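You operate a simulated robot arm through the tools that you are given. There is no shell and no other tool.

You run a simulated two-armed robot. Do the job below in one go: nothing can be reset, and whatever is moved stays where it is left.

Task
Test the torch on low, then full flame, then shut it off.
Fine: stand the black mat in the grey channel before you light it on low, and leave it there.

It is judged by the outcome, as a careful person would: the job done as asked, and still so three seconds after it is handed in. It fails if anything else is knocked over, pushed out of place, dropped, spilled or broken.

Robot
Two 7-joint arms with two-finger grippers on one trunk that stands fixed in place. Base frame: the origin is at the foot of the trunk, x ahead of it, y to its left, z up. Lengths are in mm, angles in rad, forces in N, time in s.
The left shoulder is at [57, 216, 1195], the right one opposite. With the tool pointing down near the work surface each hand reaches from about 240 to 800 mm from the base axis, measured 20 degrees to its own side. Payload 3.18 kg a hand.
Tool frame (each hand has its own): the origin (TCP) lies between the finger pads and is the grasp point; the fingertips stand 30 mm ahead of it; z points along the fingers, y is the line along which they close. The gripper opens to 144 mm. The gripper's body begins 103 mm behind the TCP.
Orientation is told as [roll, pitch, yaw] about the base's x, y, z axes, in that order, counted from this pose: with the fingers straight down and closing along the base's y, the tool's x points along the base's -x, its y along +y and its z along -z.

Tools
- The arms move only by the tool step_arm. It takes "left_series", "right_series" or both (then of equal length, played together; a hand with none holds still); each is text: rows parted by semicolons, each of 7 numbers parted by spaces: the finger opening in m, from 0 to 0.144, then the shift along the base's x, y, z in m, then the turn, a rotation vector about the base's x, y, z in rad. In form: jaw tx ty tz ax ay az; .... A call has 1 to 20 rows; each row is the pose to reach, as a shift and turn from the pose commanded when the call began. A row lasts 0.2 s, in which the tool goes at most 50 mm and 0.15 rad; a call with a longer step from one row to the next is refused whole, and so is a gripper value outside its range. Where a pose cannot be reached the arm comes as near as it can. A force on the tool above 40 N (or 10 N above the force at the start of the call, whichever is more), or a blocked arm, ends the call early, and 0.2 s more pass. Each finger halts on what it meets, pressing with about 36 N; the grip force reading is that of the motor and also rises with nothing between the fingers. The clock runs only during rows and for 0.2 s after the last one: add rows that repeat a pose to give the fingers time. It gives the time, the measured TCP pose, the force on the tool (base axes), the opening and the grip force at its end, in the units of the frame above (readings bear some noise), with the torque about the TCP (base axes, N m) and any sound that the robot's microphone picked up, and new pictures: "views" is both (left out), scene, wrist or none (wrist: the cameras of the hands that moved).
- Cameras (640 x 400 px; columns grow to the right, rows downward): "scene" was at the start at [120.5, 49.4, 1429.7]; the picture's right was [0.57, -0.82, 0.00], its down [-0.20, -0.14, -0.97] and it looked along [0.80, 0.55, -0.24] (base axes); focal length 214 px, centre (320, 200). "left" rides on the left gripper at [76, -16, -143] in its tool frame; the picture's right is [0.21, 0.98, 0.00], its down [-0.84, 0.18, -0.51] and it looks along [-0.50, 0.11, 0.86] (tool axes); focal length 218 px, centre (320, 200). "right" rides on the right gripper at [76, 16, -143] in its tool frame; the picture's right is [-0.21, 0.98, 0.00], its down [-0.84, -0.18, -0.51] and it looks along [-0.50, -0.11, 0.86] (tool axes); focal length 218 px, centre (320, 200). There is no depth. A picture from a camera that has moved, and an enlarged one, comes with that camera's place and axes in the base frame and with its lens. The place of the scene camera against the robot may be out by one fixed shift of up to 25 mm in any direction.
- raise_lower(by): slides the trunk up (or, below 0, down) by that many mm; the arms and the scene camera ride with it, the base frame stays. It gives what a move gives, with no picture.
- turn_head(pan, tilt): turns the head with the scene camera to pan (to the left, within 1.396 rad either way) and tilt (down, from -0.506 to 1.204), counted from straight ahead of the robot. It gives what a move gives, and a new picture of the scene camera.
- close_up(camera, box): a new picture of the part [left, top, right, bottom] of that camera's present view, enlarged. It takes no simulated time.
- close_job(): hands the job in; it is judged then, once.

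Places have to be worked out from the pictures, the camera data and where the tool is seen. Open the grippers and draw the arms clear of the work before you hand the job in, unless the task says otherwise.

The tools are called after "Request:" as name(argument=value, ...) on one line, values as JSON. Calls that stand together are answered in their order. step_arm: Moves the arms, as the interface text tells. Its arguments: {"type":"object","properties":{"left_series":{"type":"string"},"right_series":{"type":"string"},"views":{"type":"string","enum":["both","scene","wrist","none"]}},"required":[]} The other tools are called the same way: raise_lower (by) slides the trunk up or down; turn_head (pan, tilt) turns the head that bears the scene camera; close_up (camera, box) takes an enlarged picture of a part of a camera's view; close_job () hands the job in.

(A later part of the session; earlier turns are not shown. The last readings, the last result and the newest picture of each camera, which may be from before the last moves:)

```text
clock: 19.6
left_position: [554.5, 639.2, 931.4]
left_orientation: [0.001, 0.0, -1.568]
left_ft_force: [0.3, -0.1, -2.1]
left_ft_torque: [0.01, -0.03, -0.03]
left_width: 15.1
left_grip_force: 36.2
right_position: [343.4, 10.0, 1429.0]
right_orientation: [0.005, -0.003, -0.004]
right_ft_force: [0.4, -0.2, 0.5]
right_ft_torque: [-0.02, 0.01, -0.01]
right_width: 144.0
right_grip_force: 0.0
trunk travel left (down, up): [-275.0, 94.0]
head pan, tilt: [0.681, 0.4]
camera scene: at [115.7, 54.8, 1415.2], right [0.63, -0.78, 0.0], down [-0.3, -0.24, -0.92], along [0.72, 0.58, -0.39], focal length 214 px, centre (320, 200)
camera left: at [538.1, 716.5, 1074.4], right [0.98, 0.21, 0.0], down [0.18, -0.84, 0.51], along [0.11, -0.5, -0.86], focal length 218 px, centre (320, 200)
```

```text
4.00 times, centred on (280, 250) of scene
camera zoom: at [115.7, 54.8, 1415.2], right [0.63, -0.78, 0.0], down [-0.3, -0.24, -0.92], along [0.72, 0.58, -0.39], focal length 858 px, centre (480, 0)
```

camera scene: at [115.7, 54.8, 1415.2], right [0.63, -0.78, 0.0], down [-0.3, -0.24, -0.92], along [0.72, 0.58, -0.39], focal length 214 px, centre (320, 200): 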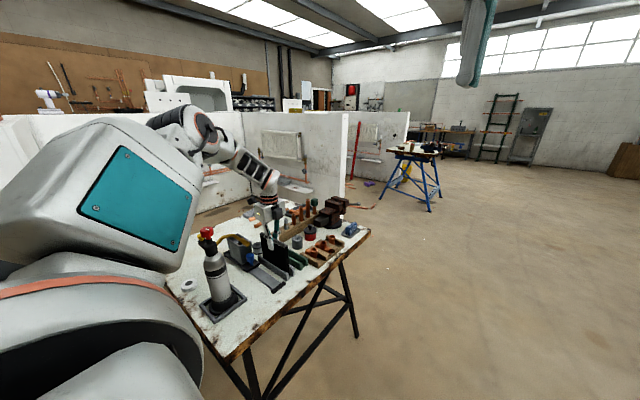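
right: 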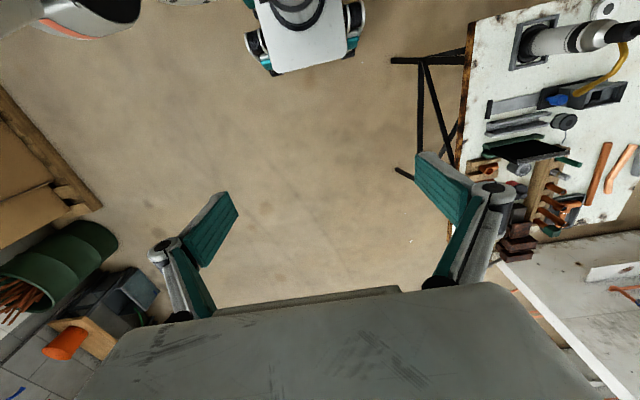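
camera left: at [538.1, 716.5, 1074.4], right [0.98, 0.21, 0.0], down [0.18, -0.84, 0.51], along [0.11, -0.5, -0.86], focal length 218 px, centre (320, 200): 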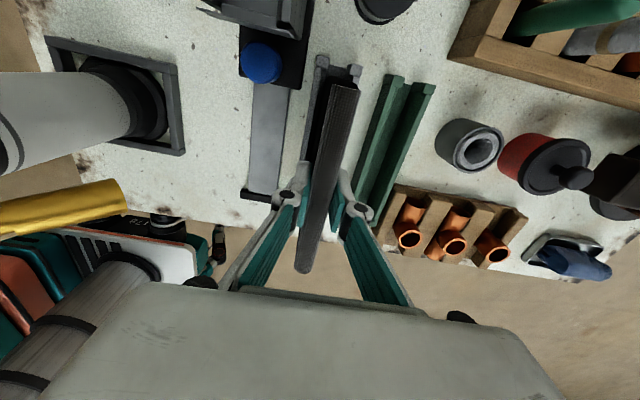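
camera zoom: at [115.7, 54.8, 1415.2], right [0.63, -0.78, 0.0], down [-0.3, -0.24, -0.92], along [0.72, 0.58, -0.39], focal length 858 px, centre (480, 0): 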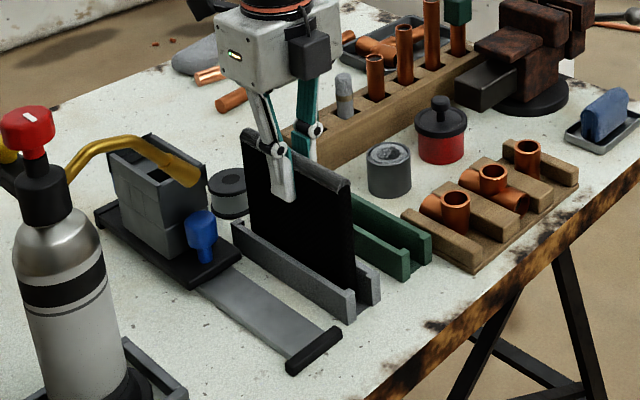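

The mat is between the grey rails with almost no contact force. I'll ease down another 1.5 mm to seat it, then open the fingers.

Request:
step_arm(left_series="0.0 0 0 -0.001 0 0 0; 0.0 0 0 -0.0015 0 0 0; 0.0 0 0 -0.0015 0 0 0", views="none")

Request:
step_arm(left_series="0.02 0 0 0 0 0 0; 0.03 0 0 0 0 0 0; 0.05 0 0 0 0 0 0; 0.05 0 0 0 0 0 0", views="both")

Request:
close_up(camera="left", box=[220, 40, 440, 300])

Request:
close_up(camera="scene", box=[240, 200, 320, 300])

```text
clock: 20.4
left_position: [553.9, 640.3, 932.0]
left_orientation: [0.0, 0.0, -1.567]
left_ft_force: [-1.3, 0.4, 2.6]
left_ft_torque: [-0.09, 0.07, 0.03]
left_width: 15.5
left_grip_force: 36.3
right_position: [343.1, 10.8, 1427.8]
right_orientation: [0.005, -0.002, -0.002]
right_ft_force: [0.1, 0.1, -0.7]
right_ft_torque: [-0.02, -0.01, 0.01]
right_width: 144.1
right_grip_force: 0.0
trunk travel left (down, up): [-275.0, 94.0]
head pan, tilt: [0.681, 0.4]
```

```text
clock: 21.4
left_position: [555.0, 639.9, 931.1]
left_orientation: [0.001, 0.001, -1.566]
left_ft_force: [0.1, -0.3, 0.1]
left_ft_torque: [0.04, -0.02, -0.01]
left_width: 50.0
left_grip_force: 0.0
right_position: [342.7, 10.6, 1428.2]
right_orientation: [0.006, -0.002, -0.002]
right_ft_force: [0.4, -0.2, -0.2]
right_ft_torque: [0.01, 0.04, 0.01]
right_width: 144.0
right_grip_force: 0.1
trunk travel left (down, up): [-275.0, 94.0]
head pan, tilt: [0.681, 0.4]
camera scene: at [115.6, 54.7, 1415.2], right [0.63, -0.78, 0.0], down [-0.3, -0.24, -0.92], along [0.72, 0.58, -0.39], focal length 214 px, centre (320, 200)
camera left: at [538.4, 716.6, 1073.3], right [0.98, 0.21, 0.0], down [0.18, -0.84, 0.51], along [0.11, -0.5, -0.86], focal length 218 px, centre (320, 200)
```

scene: 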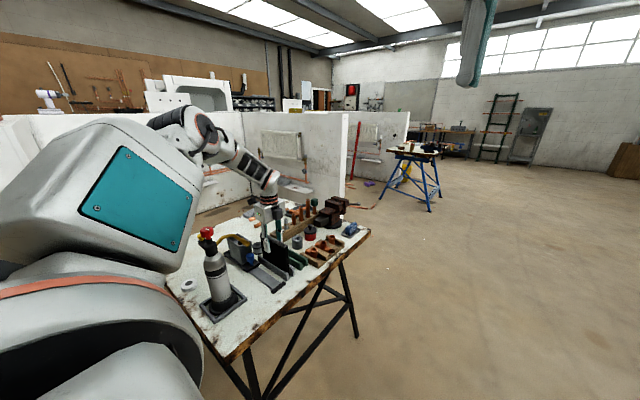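
left: 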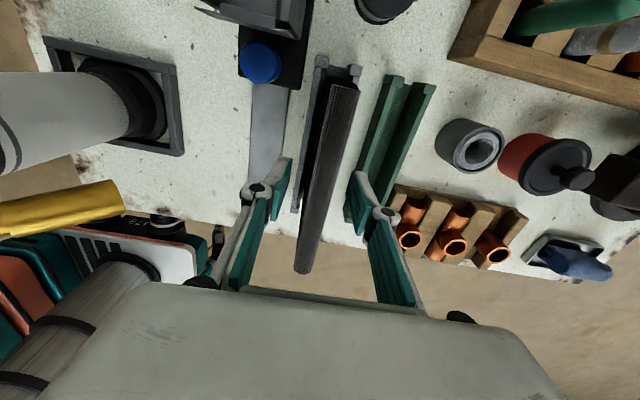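

```text
1.54 times, centred on (330, 170) of left
camera zoom: at [538.4, 716.6, 1073.3], right [0.98, 0.21, 0.0], down [0.18, -0.84, 0.51], along [0.11, -0.5, -0.86], focal length 336 px, centre (305, 246)
```

zoom: 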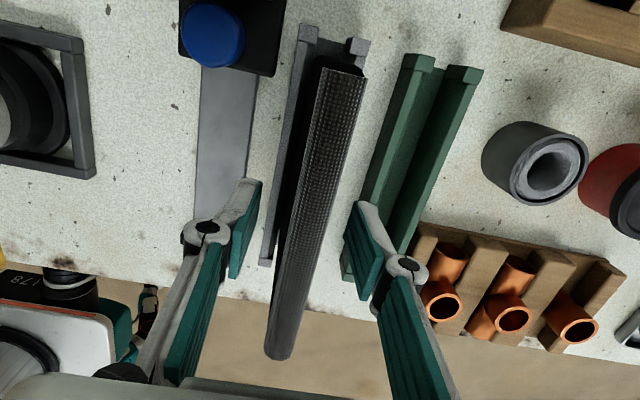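

```text
4.00 times, centred on (280, 250) of scene
camera zoom: at [115.6, 54.7, 1415.2], right [0.63, -0.78, 0.0], down [-0.3, -0.24, -0.92], along [0.72, 0.58, -0.39], focal length 858 px, centre (480, 0)
```

zoom: 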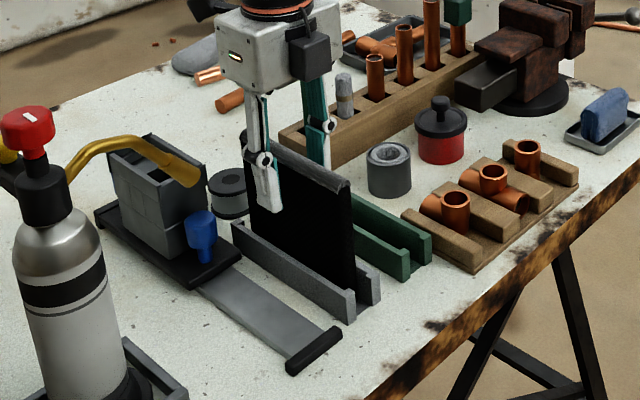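

The mat stands freely in the grey channel and the fingers are open. I'll rise straight up, then go high over to the torch knob, turning to yaw ≈ −0.8.

Request:
step_arm(left_series="0.05 0 0 0.030 0 0 0; 0.05 0 0 0.070 0 0 0; 0.06 0 0 0.115 0 0 0; 0.07 0 0 0.160 0 0 0; 0.07 0 0 0.205 0 0 0; 0.07 0 0 0.250 0 0 0; 0.07 -0.037 0.0 0.258 0 0 0.128; 0.07 -0.075 0.0 0.258 0 0 0.256; 0.07 -0.112 0.0 0.258 0 0 0.384; 0.07 -0.149 0.0 0.258 0 0 0.512; 0.07 -0.186 0.0 0.258 0 0 0.640; 0.07 -0.223 0.0 0.258 0 0 0.768; 0.07 -0.223 0.0 0.258 0 0 0.768", views="both")

Request:
close_up(camera="scene", box=[170, 200, 330, 320])

Request:
close_up(camera="left", box=[220, 60, 420, 260])

```text
clock: 24.2
left_position: [333.2, 640.9, 1188.4]
left_orientation: [-0.002, 0.0, -0.796]
left_ft_force: [0.3, -1.0, 0.1]
left_ft_torque: [-0.02, 0.03, -0.01]
left_width: 70.1
left_grip_force: 0.0
right_position: [343.5, 11.0, 1427.8]
right_orientation: [0.006, 0.0, -0.002]
right_ft_force: [1.1, 0.5, 0.1]
right_ft_torque: [-0.04, 0.05, -0.01]
right_width: 143.9
right_grip_force: 0.0
trunk travel left (down, up): [-275.0, 94.0]
head pan, tilt: [0.681, 0.4]
camera scene: at [116.8, 54.7, 1414.9], right [0.63, -0.78, 0.0], down [-0.3, -0.24, -0.92], along [0.72, 0.58, -0.39], focal length 214 px, centre (320, 200)
camera left: at [269.0, 684.0, 1330.2], right [0.55, 0.83, 0.0], down [0.72, -0.48, 0.51], along [0.42, -0.28, -0.86], focal length 218 px, centre (320, 200)
```

scene: 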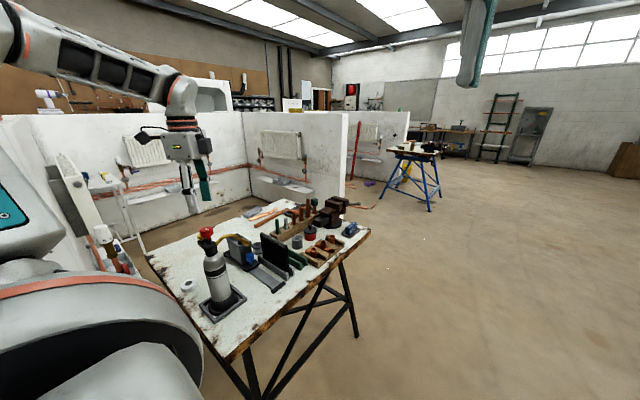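
left: 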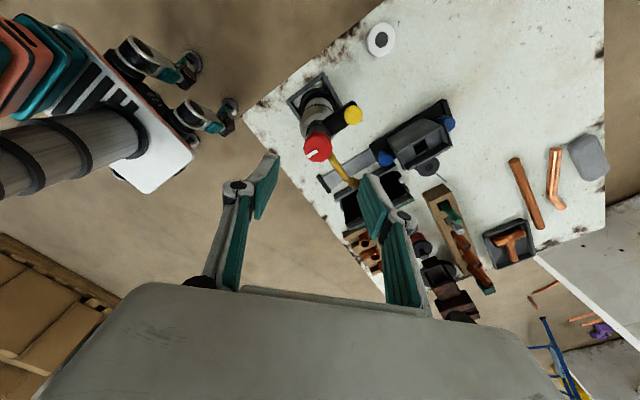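

```text
3.33 times, centred on (250, 260) of scene
camera zoom: at [116.8, 54.7, 1414.9], right [0.63, -0.78, 0.0], down [-0.3, -0.24, -0.92], along [0.72, 0.58, -0.39], focal length 715 px, centre (553, 0)
```

zoom: 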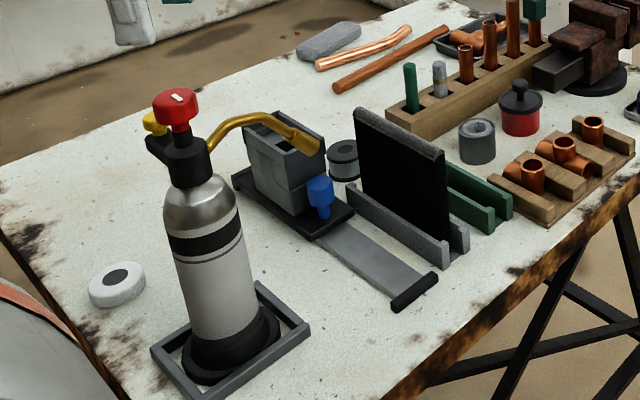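

```text
2.00 times, centred on (320, 160) of left
camera zoom: at [269.0, 684.0, 1330.2], right [0.55, 0.83, 0.0], down [0.72, -0.48, 0.51], along [0.42, -0.28, -0.86], focal length 436 px, centre (320, 280)
```

zoom: 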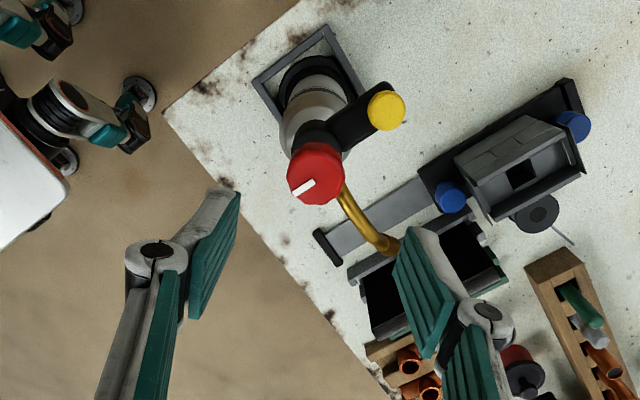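

The mat is still standing well. I'll zoom in on the knob from this wrist pose for an exact centre.

Request:
close_up(camera="left", box=[294, 95, 374, 175])

Request:
close_up(camera="scene", box=[185, 215, 265, 265])

```text
5.00 times, centred on (334, 135) of left
camera zoom: at [269.0, 684.0, 1330.2], right [0.55, 0.83, 0.0], down [0.72, -0.48, 0.51], along [0.42, -0.28, -0.86], focal length 1091 px, centre (250, 525)
```

zoom: 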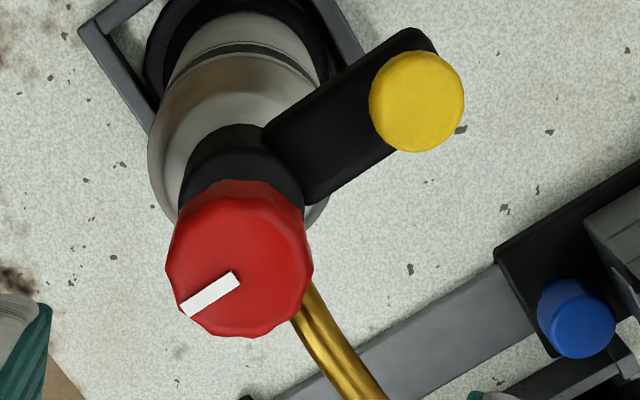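

```text
8.00 times, centred on (225, 240) of scene
camera zoom: at [116.8, 54.7, 1414.9], right [0.63, -0.78, 0.0], down [-0.3, -0.24, -0.92], along [0.72, 0.58, -0.39], focal length 1716 px, centre (1080, -120)
```

zoom: 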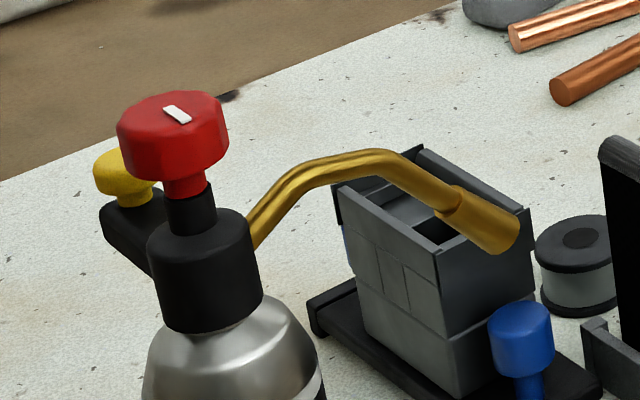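

The knob's top centre is at (331.8, 640.5, 1086) and the button top at about (332.7, 692, 1045). I'll turn to yaw ≈ −1.3 to leave travel for opening, and lower to TCP z 1112 around the knob.

Request:
step_arm(left_series="0.07 -0.001 0 -0.01 0 0 -0.128; 0.07 -0.001 0 -0.025 0 0 -0.256; 0.07 -0.001 0 -0.045 0 0 -0.384; 0.07 -0.001 0 -0.060 0 0 -0.504; 0.07 -0.001 0 -0.076 0 0 -0.504; 0.07 -0.001 0 -0.076 0 0 -0.504", views="both")

Request:
close_up(camera="left", box=[220, 90, 440, 300])

Request:
close_up(camera="scene", box=[170, 200, 260, 260])

```text
clock: 25.6
left_position: [331.6, 640.1, 1112.6]
left_orientation: [0.0, -0.001, -1.305]
left_ft_force: [-0.7, 0.7, -0.6]
left_ft_torque: [0.01, 0.02, -0.01]
left_width: 70.1
left_grip_force: 0.2
right_position: [342.0, 11.1, 1429.9]
right_orientation: [0.004, -0.003, -0.003]
right_ft_force: [1.1, 0.4, -0.5]
right_ft_torque: [-0.02, 0.02, 0.04]
right_width: 144.0
right_grip_force: 0.0
trunk travel left (down, up): [-275.0, 94.0]
head pan, tilt: [0.681, 0.4]
camera scene: at [115.4, 54.5, 1415.2], right [0.63, -0.78, 0.0], down [-0.3, -0.24, -0.92], along [0.72, 0.58, -0.39], focal length 214 px, centre (320, 200)
camera left: at [295.2, 710.2, 1255.4], right [0.89, 0.46, 0.0], down [0.4, -0.77, 0.51], along [0.23, -0.45, -0.86], focal length 218 px, centre (320, 200)
```

scene: 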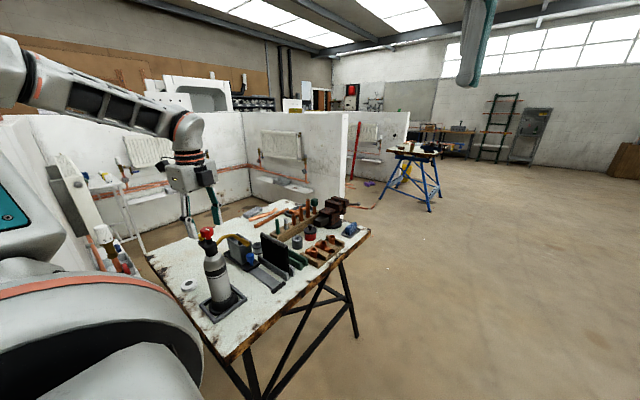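
left: 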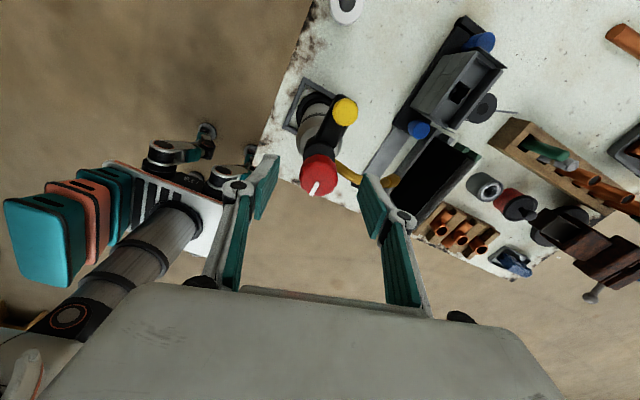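

```text
1.90 times, centred on (330, 195) of left
camera zoom: at [295.2, 710.2, 1255.4], right [0.89, 0.46, 0.0], down [0.4, -0.77, 0.51], along [0.23, -0.45, -0.86], focal length 416 px, centre (301, 210)
```

zoom: 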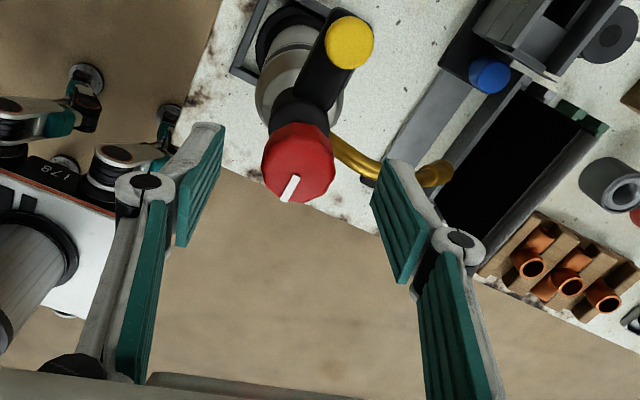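

```text
6.67 times, centred on (215, 230) of scene
camera zoom: at [115.4, 54.5, 1415.2], right [0.63, -0.78, 0.0], down [-0.3, -0.24, -0.92], along [0.72, 0.58, -0.39], focal length 1430 px, centre (1020, 0)
```

zoom: 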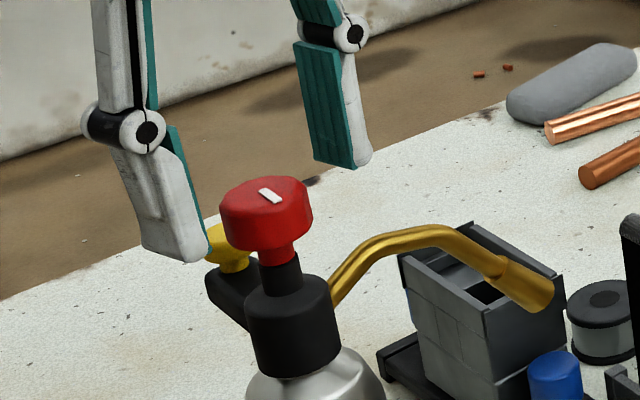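

The fingers are centred on the knob to within about 1 mm. I'll lower to z≈1096 and close gently in stages while checking the force.

Request:
step_arm(left_series="0.07 0 0 -0.008 0 0 0; 0.07 0 0 -0.016 0 0 0; 0.055 0 0 -0.016 0 0 0; 0.046 0 0 -0.016 0 0 0; 0.042 0 0 -0.016 0 0 0; 0.042 0 0 -0.016 0 0 0", views="wrist")

Request:
close_up(camera="left", box=[260, 110, 380, 230])

Request:
close_up(camera="scene", box=[170, 200, 260, 260])

```text
clock: 27.0
left_position: [330.1, 639.5, 1097.1]
left_orientation: [0.0, 0.0, -1.303]
left_ft_force: [-0.5, 0.9, 0.1]
left_ft_torque: [0.01, -0.01, 0.01]
left_width: 42.1
left_grip_force: 0.0
right_position: [341.9, 10.1, 1429.3]
right_orientation: [0.006, -0.001, -0.005]
right_ft_force: [0.0, -0.1, 0.6]
right_ft_torque: [-0.03, -0.02, -0.01]
right_width: 143.9
right_grip_force: 0.1
trunk travel left (down, up): [-275.0, 94.0]
head pan, tilt: [0.681, 0.4]
camera left: at [295.1, 709.8, 1239.4], right [0.89, 0.46, 0.0], down [0.4, -0.77, 0.51], along [0.23, -0.45, -0.86], focal length 218 px, centre (320, 200)
```

left: 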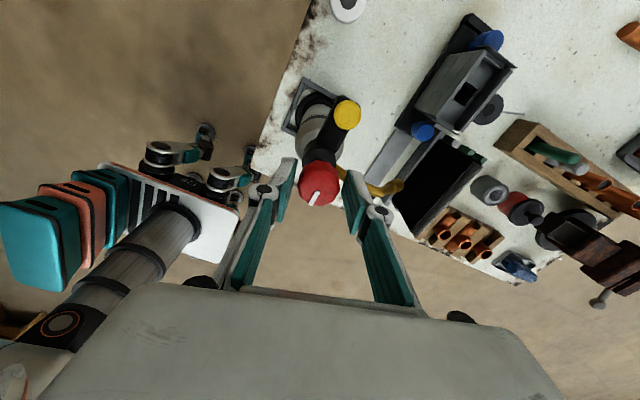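

```text
3.33 times, centred on (320, 170) of left
camera zoom: at [295.1, 709.8, 1239.4], right [0.89, 0.46, 0.0], down [0.4, -0.77, 0.51], along [0.23, -0.45, -0.86], focal length 728 px, centre (320, 300)
```

zoom: 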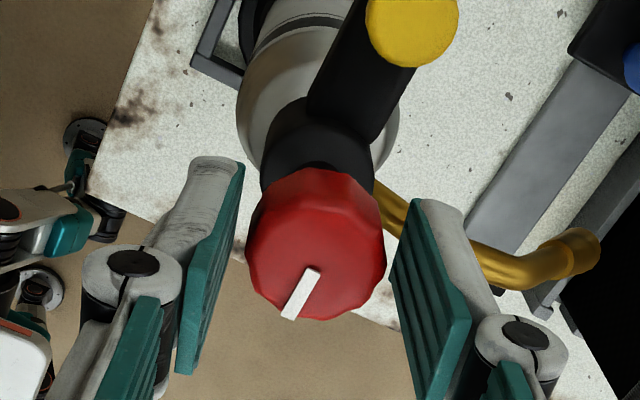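

```text
6.67 times, centred on (215, 230) of scene
camera zoom: at [115.6, 54.7, 1415.2], right [0.63, -0.78, 0.0], down [-0.3, -0.24, -0.92], along [0.72, 0.58, -0.39], focal length 1430 px, centre (1020, 0)
```

zoom: 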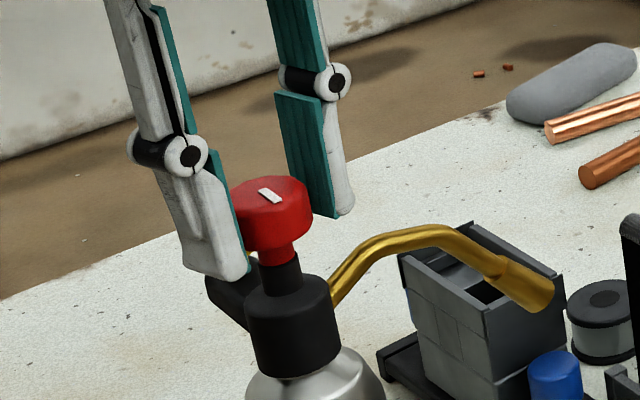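

There is no contact yet at 42 mm. I'll close fully onto the knob, holding position and monitoring force.

Request:
step_arm(left_series="0.037 0 0 0 0 0 0; 0.034 0 0 0 0 0 0; 0.031 0 0 0 0 0 0; 0.028 0 0 0 0 0 0; 0.02 0 0 0 0 0 0; 0.0 0 0 0 0 0 0; 0.0 0 0 0 0 0 0", views="wrist")

Request:
close_up(camera="left", box=[260, 110, 380, 230])

Request:
close_up(camera="scene", box=[170, 200, 270, 320])

```text
clock: 28.6
left_position: [331.6, 639.6, 1097.9]
left_orientation: [0.0, -0.001, -1.304]
left_ft_force: [-1.6, -0.8, 0.0]
left_ft_torque: [-0.06, 0.01, -0.01]
left_width: 31.4
left_grip_force: 35.8
right_position: [343.7, 10.1, 1429.2]
right_orientation: [0.007, -0.002, -0.003]
right_ft_force: [0.3, 0.2, -0.7]
right_ft_torque: [0.01, 0.03, 0.0]
right_width: 144.0
right_grip_force: 0.0
trunk travel left (down, up): [-275.0, 94.0]
head pan, tilt: [0.681, 0.4]
camera left: at [295.0, 709.8, 1239.4], right [0.89, 0.46, 0.0], down [0.4, -0.77, 0.51], along [0.23, -0.45, -0.86], focal length 218 px, centre (320, 200)
```

left: 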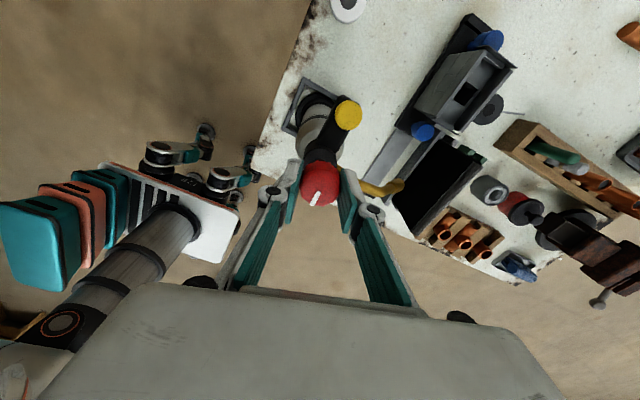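

```text
3.33 times, centred on (320, 170) of left
camera zoom: at [295.0, 709.8, 1239.4], right [0.89, 0.46, 0.0], down [0.4, -0.77, 0.51], along [0.23, -0.45, -0.86], focal length 728 px, centre (320, 300)
```

zoom: 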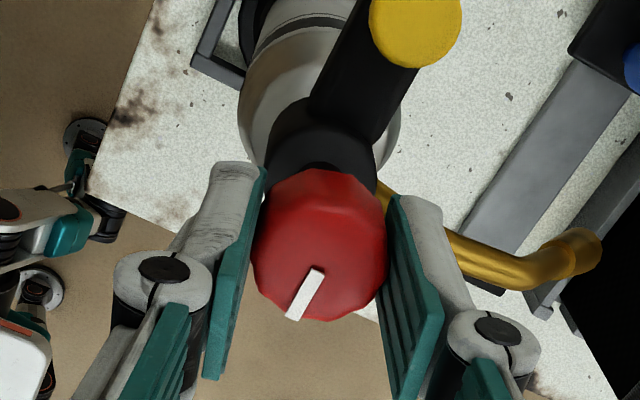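

```text
3.33 times, centred on (220, 260) of scene
camera zoom: at [115.5, 54.7, 1415.2], right [0.63, -0.78, 0.0], down [-0.3, -0.24, -0.92], along [0.72, 0.58, -0.39], focal length 715 px, centre (653, 0)
```

zoom: 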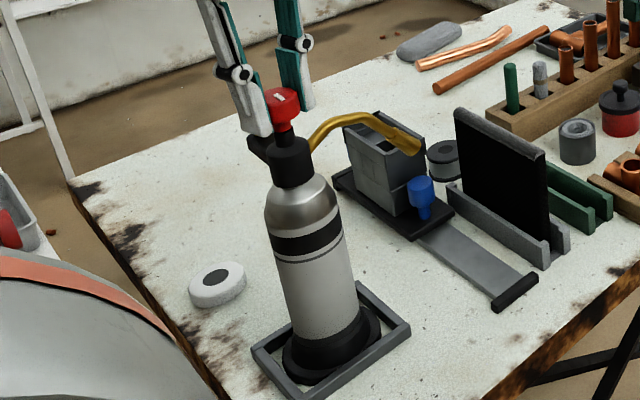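

The knob is gripped (31.4 mm) and the torch hasn't moved. I'll turn counter-clockwise 0.3 rad as a test, watching torque, sound and any bottle rotation.

Request:
step_arm(left_series="0.0 0 0 0 0 0 0.075; 0.0 0 0 0 0 0 0.15; 0.0 0 0 0 0 0 0.225; 0.0 0 0 0 0 0 0.3; 0.0 0 0 0 0 0 0.3", views="wrist")

Request:
close_up(camera="scene", box=[170, 200, 290, 290])

Request:
close_up(camera="left", box=[260, 80, 420, 230])

```text
clock: 29.8
left_position: [330.7, 640.0, 1096.2]
left_orientation: [0.0, 0.001, -1.002]
left_ft_force: [-0.3, 0.0, 0.5]
left_ft_torque: [0.06, 0.04, -0.01]
left_width: 31.5
left_grip_force: 36.1
right_position: [343.3, 10.3, 1429.4]
right_orientation: [0.004, -0.002, -0.005]
right_ft_force: [0.6, -0.2, 1.5]
right_ft_torque: [0.02, -0.07, -0.01]
right_width: 144.1
right_grip_force: 0.0
trunk travel left (down, up): [-275.0, 94.0]
head pan, tilt: [0.681, 0.4]
camera left: at [275.9, 695.9, 1239.3], right [0.71, 0.7, 0.0], down [0.61, -0.61, 0.51], along [0.36, -0.36, -0.86], focal length 218 px, centre (320, 200)
```

left: 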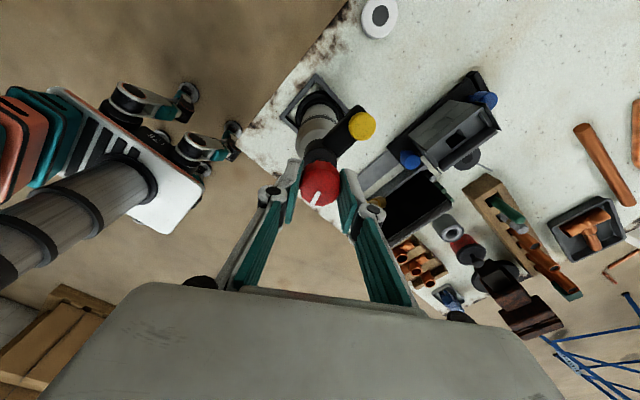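

```text
4.44 times, centred on (230, 245) of scene
camera zoom: at [115.5, 54.8, 1415.2], right [0.63, -0.78, 0.0], down [-0.3, -0.24, -0.92], along [0.72, 0.58, -0.39], focal length 953 px, centre (720, 0)
```

zoom: 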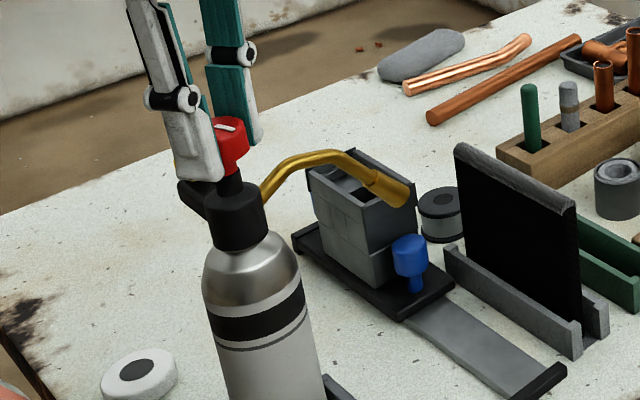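

```text
2.67 times, centred on (340, 155) of left
camera zoom: at [275.9, 695.9, 1239.3], right [0.71, 0.7, 0.0], down [0.61, -0.61, 0.51], along [0.36, -0.36, -0.86], focal length 582 px, centre (267, 320)
```

zoom: 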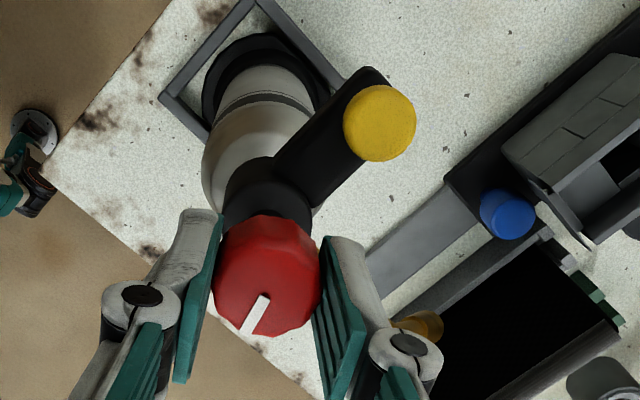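

The knob turned with the hand and the bottle stayed put, but there is no sound yet. I'll turn another 0.3 rad.

Request:
step_arm(left_series="0.0 0 0 0 0 0 0.075; 0.0 0 0 0 0 0 0.15; 0.0 0 0 0 0 0 0.225; 0.0 0 0 0 0 0 0.3; 0.0 0 0 0 0 0 0.3", views="wrist")

Request:
close_up(camera="scene", box=[170, 200, 290, 290])

```text
clock: 31.0
left_position: [331.5, 640.6, 1097.8]
left_orientation: [0.0, 0.0, -0.704]
left_ft_force: [-1.4, -0.1, 1.6]
left_ft_torque: [-0.04, 0.01, 0.02]
left_width: 31.4
left_grip_force: 35.7
right_position: [342.3, 9.3, 1428.9]
right_orientation: [0.004, -0.003, -0.003]
right_ft_force: [-0.2, -0.3, 0.3]
right_ft_torque: [-0.01, 0.03, 0.0]
right_width: 144.3
right_grip_force: 0.1
trunk travel left (down, up): [-275.0, 94.0]
head pan, tilt: [0.681, 0.4]
camera left: at [261.7, 677.0, 1239.3], right [0.47, 0.88, 0.0], down [0.76, -0.41, 0.51], along [0.45, -0.24, -0.86], focal length 218 px, centre (320, 200)
```

left: 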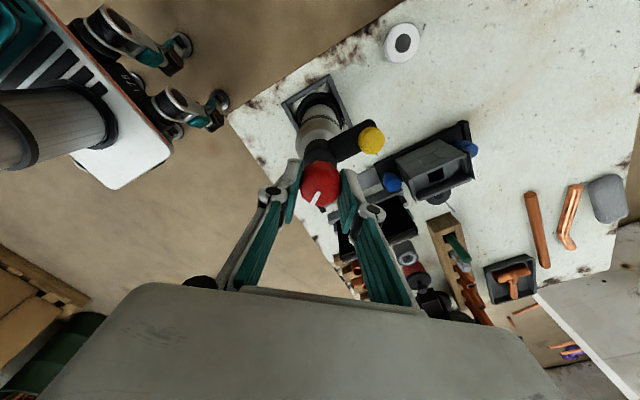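

```text
4.44 times, centred on (230, 245) of scene
camera zoom: at [115.4, 54.5, 1415.2], right [0.63, -0.78, 0.0], down [-0.3, -0.24, -0.92], along [0.72, 0.58, -0.39], focal length 953 px, centre (720, 0)
```

zoom: 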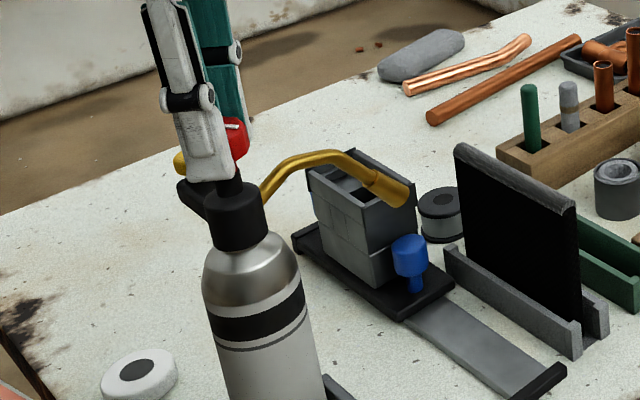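

It has turned 0.6 rad so far and moves freely with no end stop, which suggests a small opening. I'll release the knob, rise, and move the closed fingertips above the yellow button.

Request:
step_arm(left_series="0.045 0 0 0 0 0 0; 0.06 0 0 0 0 0 0; 0.06 0 0 0.025 0 0 0; 0.05 0 0 0.055 0 0 0; 0.03 0 0.012 0.060 0 0 -0.145; 0.0 0 0.026 0.060 0 0 -0.29; 0.0 0.001 0.039 0.060 0 0 -0.435; 0.0 0.001 0.052 0.060 0 0 -0.58; 0.0 0.001 0.052 0.060 0 0 -0.725; 0.0 0.001 0.052 0.050 0 0 -0.867; 0.0 0.001 0.052 0.045 0 0 -0.867", views="both")

Request:
close_up(camera="left", box=[240, 80, 400, 240])

Request:
close_up(camera="scene", box=[170, 190, 290, 280])

```text
clock: 33.4
left_position: [331.4, 691.2, 1141.6]
left_orientation: [0.0, -0.002, -1.572]
left_ft_force: [0.0, 0.6, -0.1]
left_ft_torque: [0.02, -0.02, 0.01]
left_width: 0.1
left_grip_force: 30.6
right_position: [342.6, 9.3, 1429.3]
right_orientation: [0.004, -0.002, -0.005]
right_ft_force: [-0.1, 0.5, 0.5]
right_ft_torque: [0.03, -0.01, 0.01]
right_width: 144.2
right_grip_force: 0.0
trunk travel left (down, up): [-275.0, 94.0]
head pan, tilt: [0.681, 0.4]
camera scene: at [115.5, 54.3, 1415.2], right [0.63, -0.78, 0.0], down [-0.3, -0.24, -0.92], along [0.72, 0.58, -0.39], focal length 214 px, centre (320, 200)
camera left: at [315.7, 768.2, 1284.2], right [0.98, 0.21, 0.0], down [0.18, -0.84, 0.51], along [0.1, -0.5, -0.86], focal length 218 px, centre (320, 200)
```

scene: 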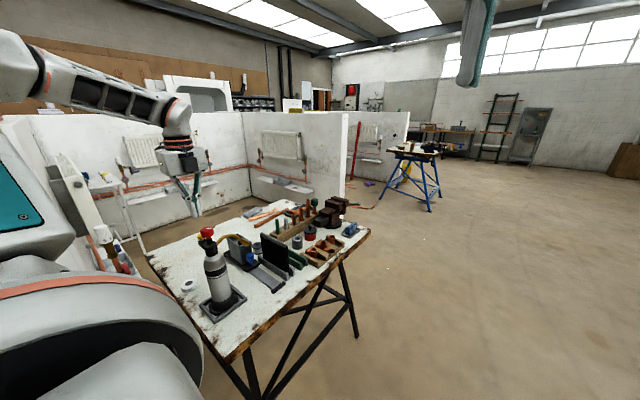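
left: 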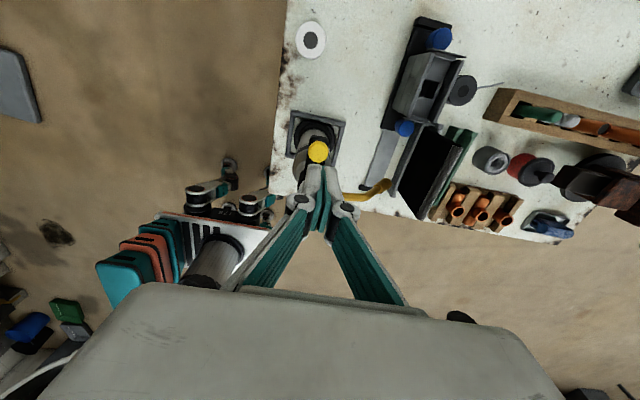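

```text
2.50 times, centred on (320, 160) of left
camera zoom: at [315.7, 768.2, 1284.2], right [0.98, 0.21, 0.0], down [0.18, -0.84, 0.51], along [0.1, -0.5, -0.86], focal length 546 px, centre (320, 300)
```

zoom: 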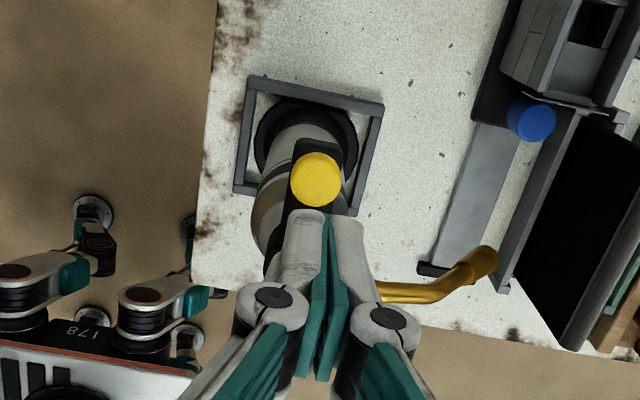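

```text
4.44 times, centred on (230, 235) of scene
camera zoom: at [115.5, 54.3, 1415.2], right [0.63, -0.78, 0.0], down [-0.3, -0.24, -0.92], along [0.72, 0.58, -0.39], focal length 953 px, centre (720, 44)
```

zoom: 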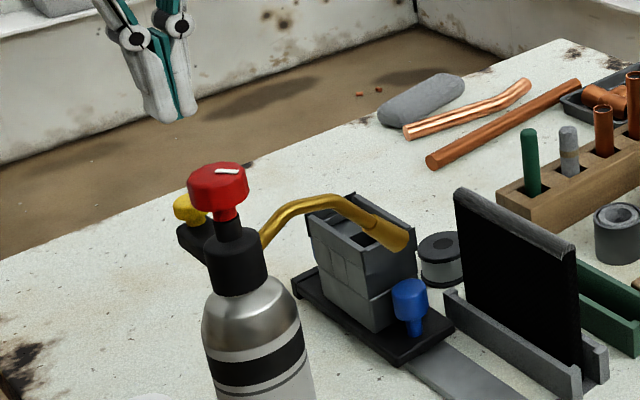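

The button's top is at (331.4, 691.5, 1050) and the TCP is right above it. I'll lower to just above contact.

Request:
step_arm(left_series="0.0 0 0 -0.025 0 0 0; 0.0 0 0 -0.045 0 0 0; 0.0 0 0 -0.055 0 0 0; 0.0 0 0 -0.059 0 0 0; 0.0 0 0 -0.059 0 0 0", views="wrist")

Request:
close_up(camera="scene", box=[180, 200, 260, 260])

Request:
close_up(camera="left", box=[280, 110, 360, 190])

```text
clock: 34.6
left_position: [331.0, 692.3, 1083.3]
left_orientation: [-0.001, 0.0, -1.571]
left_ft_force: [0.4, -0.7, 1.0]
left_ft_torque: [0.0, 0.0, -0.01]
left_width: 0.0
left_grip_force: 30.5
right_position: [342.8, 9.3, 1429.0]
right_orientation: [0.004, -0.002, -0.003]
right_ft_force: [-1.1, 0.5, 1.4]
right_ft_torque: [-0.02, -0.01, -0.03]
right_width: 144.3
right_grip_force: 0.1
trunk travel left (down, up): [-275.0, 94.0]
head pan, tilt: [0.681, 0.4]
camera left: at [315.8, 768.8, 1224.7], right [0.98, 0.21, 0.0], down [0.18, -0.84, 0.51], along [0.11, -0.5, -0.86], focal length 218 px, centre (320, 200)
```

left: 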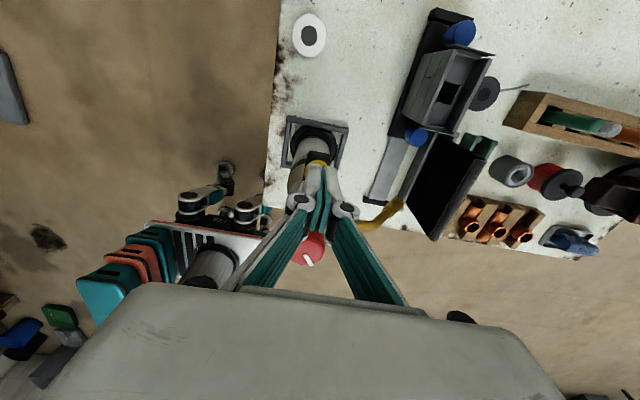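

```text
6.67 times, centred on (220, 230) of scene
camera zoom: at [115.6, 54.8, 1415.2], right [0.63, -0.78, 0.0], down [-0.3, -0.24, -0.92], along [0.72, 0.58, -0.39], focal length 1430 px, centre (987, 0)
```

zoom: 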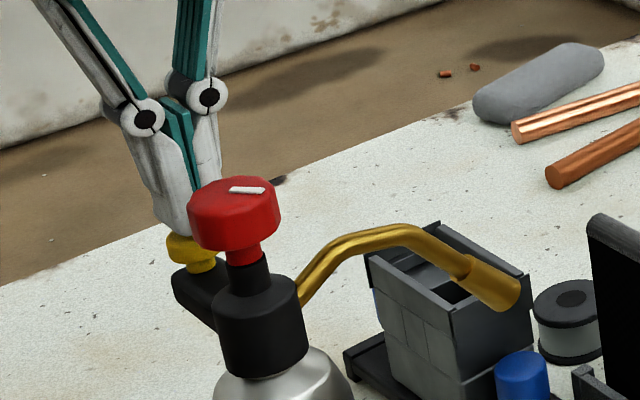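

```text
5.00 times, centred on (320, 150) of left
camera zoom: at [315.8, 768.8, 1224.7], right [0.98, 0.21, 0.0], down [0.18, -0.84, 0.51], along [0.11, -0.5, -0.86], focal length 1091 px, centre (320, 450)
```

zoom: 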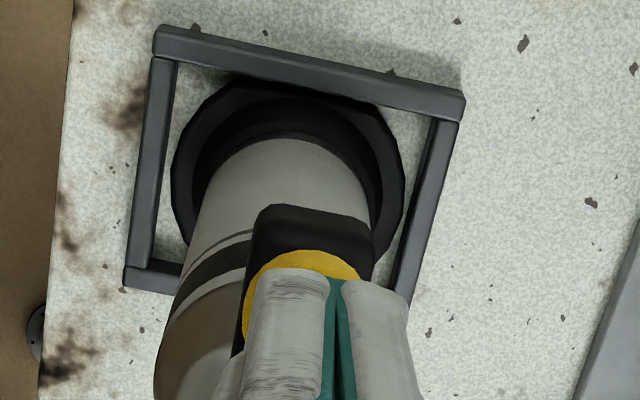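

The tips are about 3 mm above the button and slightly off-centre. I'll shift (−2, +2) mm and press down gently in small steps.

Request:
step_arm(left_series="0.0 -0.002 0.002 0 0 0 0; 0.0 -0.002 0.002 -0.002 0 0 0; 0.0 -0.002 0.002 -0.004 0 0 0; 0.0 -0.002 0.002 -0.006 0 0 0; 0.0 -0.002 0.002 -0.006 0 0 0", views="none")

Request:
close_up(camera="scene", box=[180, 200, 300, 290])

```text
clock: 35.8
left_position: [329.9, 695.5, 1076.6]
left_orientation: [0.002, 0.001, -1.571]
left_ft_force: [-0.4, 0.5, 1.0]
left_ft_torque: [0.0, -0.01, -0.01]
left_width: 6.1
left_grip_force: 30.9
right_position: [342.6, 11.1, 1428.9]
right_orientation: [0.005, -0.002, -0.004]
right_ft_force: [0.3, 0.3, -0.6]
right_ft_torque: [0.02, -0.02, -0.01]
right_width: 144.3
right_grip_force: 0.0
trunk travel left (down, up): [-275.0, 94.0]
head pan, tilt: [0.681, 0.4]
```

```text
4.44 times, centred on (240, 245) of scene
camera zoom: at [115.6, 54.7, 1415.2], right [0.63, -0.78, 0.0], down [-0.3, -0.24, -0.92], along [0.72, 0.58, -0.39], focal length 953 px, centre (676, 0)
```

zoom: 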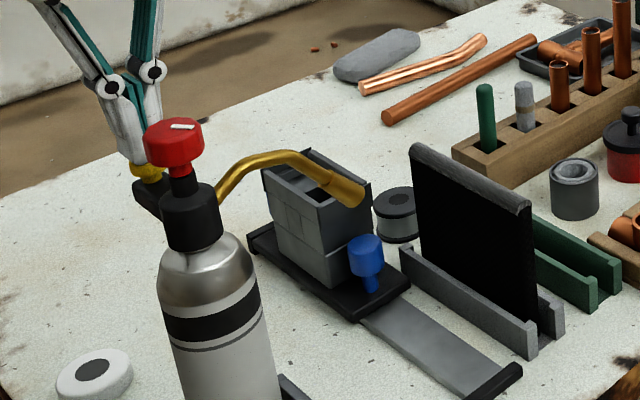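

The finger width reads 6 mm, so the button may be wedging the fingertips apart. I'll look at it.

Request:
close_up(camera="left", box=[280, 110, 360, 190])

Request:
close_up(camera="scene", box=[188, 205, 228, 245])

```text
5.00 times, centred on (320, 150) of left
camera zoom: at [313.6, 770.3, 1219.2], right [0.98, 0.21, 0.0], down [0.18, -0.84, 0.51], along [0.11, -0.5, -0.86], focal length 1091 px, centre (320, 450)
```

zoom: 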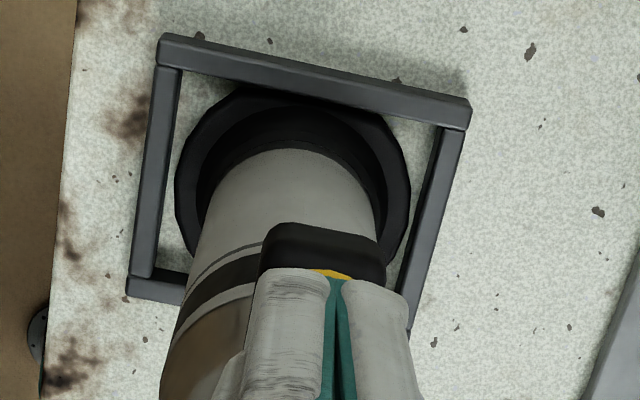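

```text
10.00 times, centred on (208, 225) of scene
camera zoom: at [115.6, 54.7, 1415.2], right [0.63, -0.78, 0.0], down [-0.3, -0.24, -0.92], along [0.72, 0.58, -0.39], focal length 2145 px, centre (1440, -50)
```

zoom: 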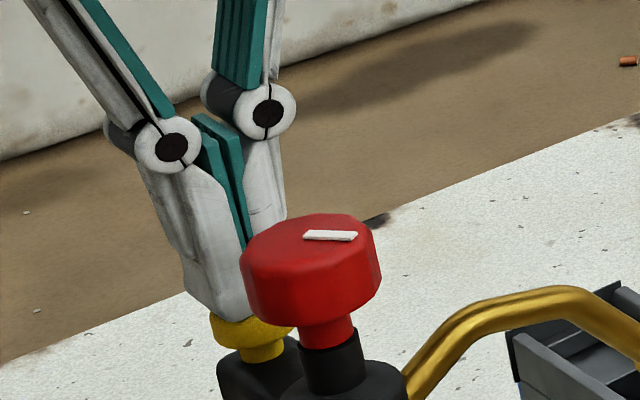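

The force is still only about 1 N. I'll press a bit further in small steps and watch for force or a click.

Request:
step_arm(left_series="0.0 0 0 -0.0015 0 0 0; 0.0 0 0 -0.003 0 0 0; 0.0 0 0 -0.003 0 0 0", views="none")

Request:
close_up(camera="scene", box=[180, 200, 300, 290])

Request:
close_up(camera="left", box=[280, 110, 360, 190])

```text
clock: 36.6
left_position: [330.5, 693.8, 1073.8]
left_orientation: [0.0, 0.001, -1.571]
left_ft_force: [1.1, -1.2, 2.4]
left_ft_torque: [0.0, 0.01, 0.03]
left_width: 6.0
left_grip_force: 30.4
right_position: [342.3, 10.3, 1429.2]
right_orientation: [0.005, -0.002, -0.004]
right_ft_force: [-0.3, -0.5, -0.3]
right_ft_torque: [-0.03, 0.0, -0.01]
right_width: 144.0
right_grip_force: 0.1
trunk travel left (down, up): [-275.0, 94.0]
head pan, tilt: [0.681, 0.4]
heard: click
```

```text
4.44 times, centred on (240, 245) of scene
camera zoom: at [115.5, 54.5, 1415.2], right [0.63, -0.78, 0.0], down [-0.3, -0.24, -0.92], along [0.72, 0.58, -0.39], focal length 953 px, centre (676, 0)
```

zoom: 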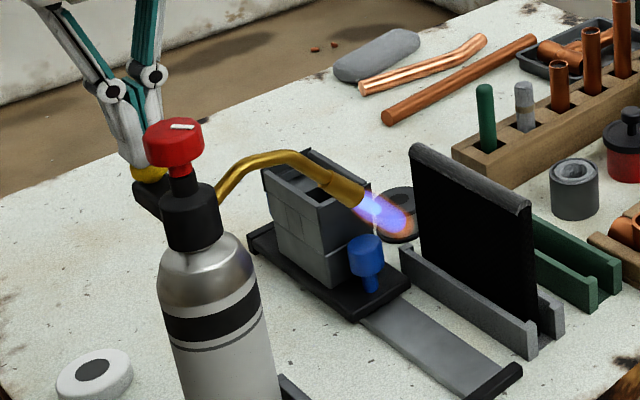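

```text
5.00 times, centred on (320, 150) of left
camera zoom: at [313.7, 770.4, 1216.2], right [0.98, 0.21, 0.0], down [0.18, -0.84, 0.51], along [0.11, -0.5, -0.86], focal length 1091 px, centre (320, 450)
```

zoom: 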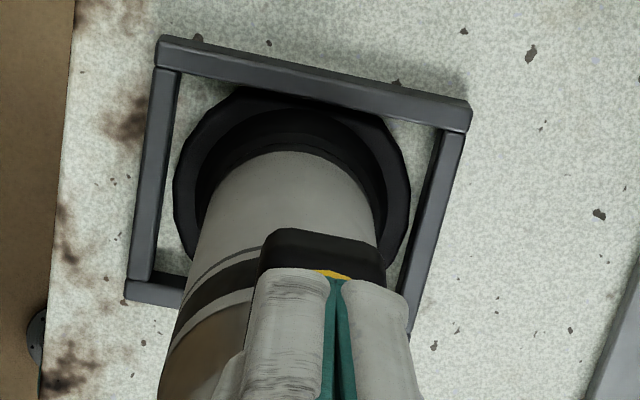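

A click was heard and a small flame is burning at the nozzle. I'll raise off the button and look closely at the low flame.

Request:
step_arm(left_series="0.0 0 0 0.02 0 0 0; 0.0 0 0 0.05 0 0 0; 0.02 0 0 0.075 0 0 0; 0.05 0 0 0.08 0 0 0", views="both")

Request:
close_up(camera="scene", box=[190, 205, 290, 270])

Request:
close_up(camera="left", box=[260, 80, 460, 280])

```text
clock: 37.6
left_position: [329.7, 694.3, 1154.0]
left_orientation: [0.001, -0.001, -1.571]
left_ft_force: [-0.7, 1.0, 0.6]
left_ft_torque: [-0.02, 0.0, -0.02]
left_width: 49.8
left_grip_force: 0.0
right_position: [343.0, 9.0, 1428.8]
right_orientation: [0.005, -0.001, -0.003]
right_ft_force: [-0.2, 0.1, 0.8]
right_ft_torque: [-0.01, -0.04, -0.01]
right_width: 143.6
right_grip_force: 0.1
trunk travel left (down, up): [-275.0, 94.0]
head pan, tilt: [0.681, 0.4]
camera scene: at [115.6, 54.8, 1415.2], right [0.63, -0.78, 0.0], down [-0.3, -0.24, -0.92], along [0.72, 0.58, -0.39], focal length 214 px, centre (320, 200)
camera left: at [314.1, 770.5, 1295.8], right [0.98, 0.21, 0.0], down [0.18, -0.84, 0.51], along [0.11, -0.5, -0.86], focal length 218 px, centre (320, 200)
```

scene: 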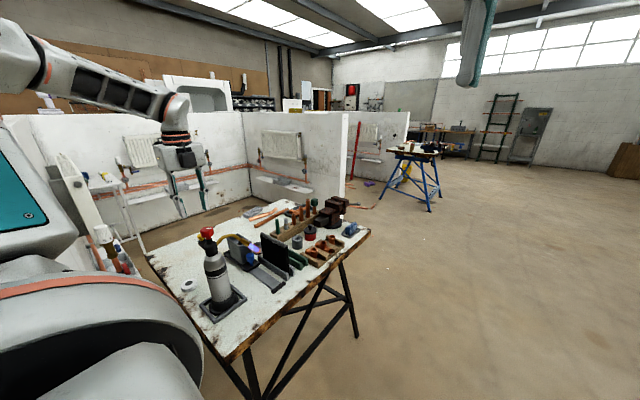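
left: 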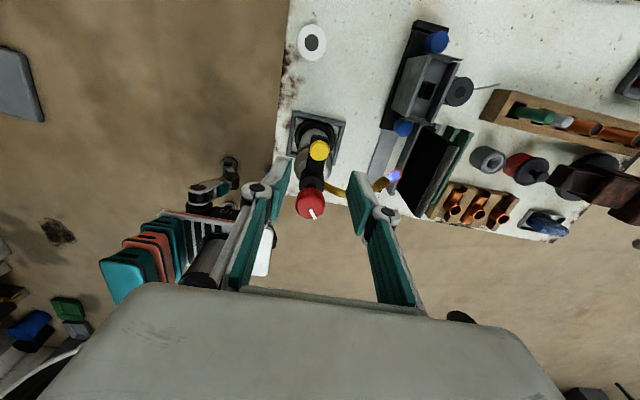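

```text
6.15 times, centred on (240, 238) of scene
camera zoom: at [115.6, 54.8, 1415.2], right [0.63, -0.78, 0.0], down [-0.3, -0.24, -0.92], along [0.72, 0.58, -0.39], focal length 1320 px, centre (812, -31)
```

zoom: 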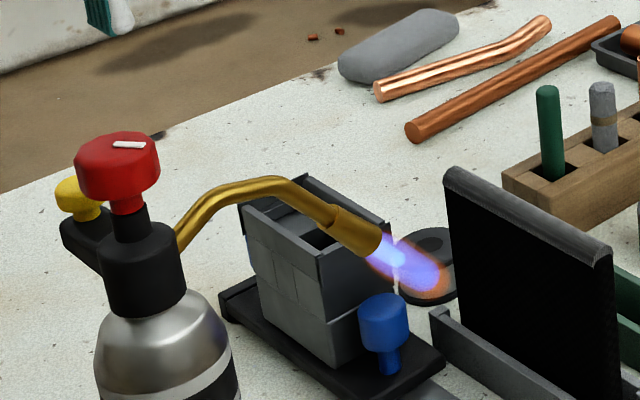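

```text
2.00 times, centred on (360, 180) of left
camera zoom: at [314.1, 770.5, 1295.8], right [0.98, 0.21, 0.0], down [0.18, -0.84, 0.51], along [0.11, -0.5, -0.86], focal length 436 px, centre (240, 240)
```

zoom: 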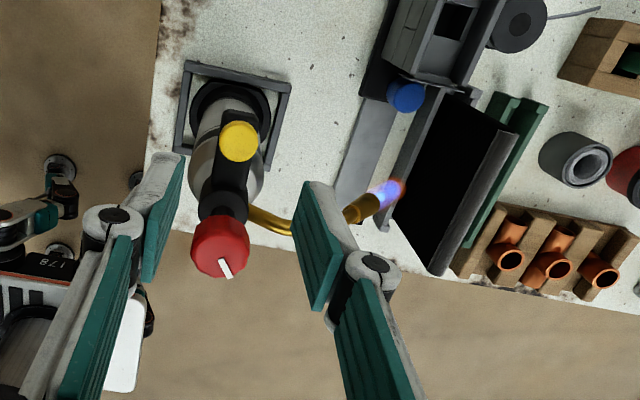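

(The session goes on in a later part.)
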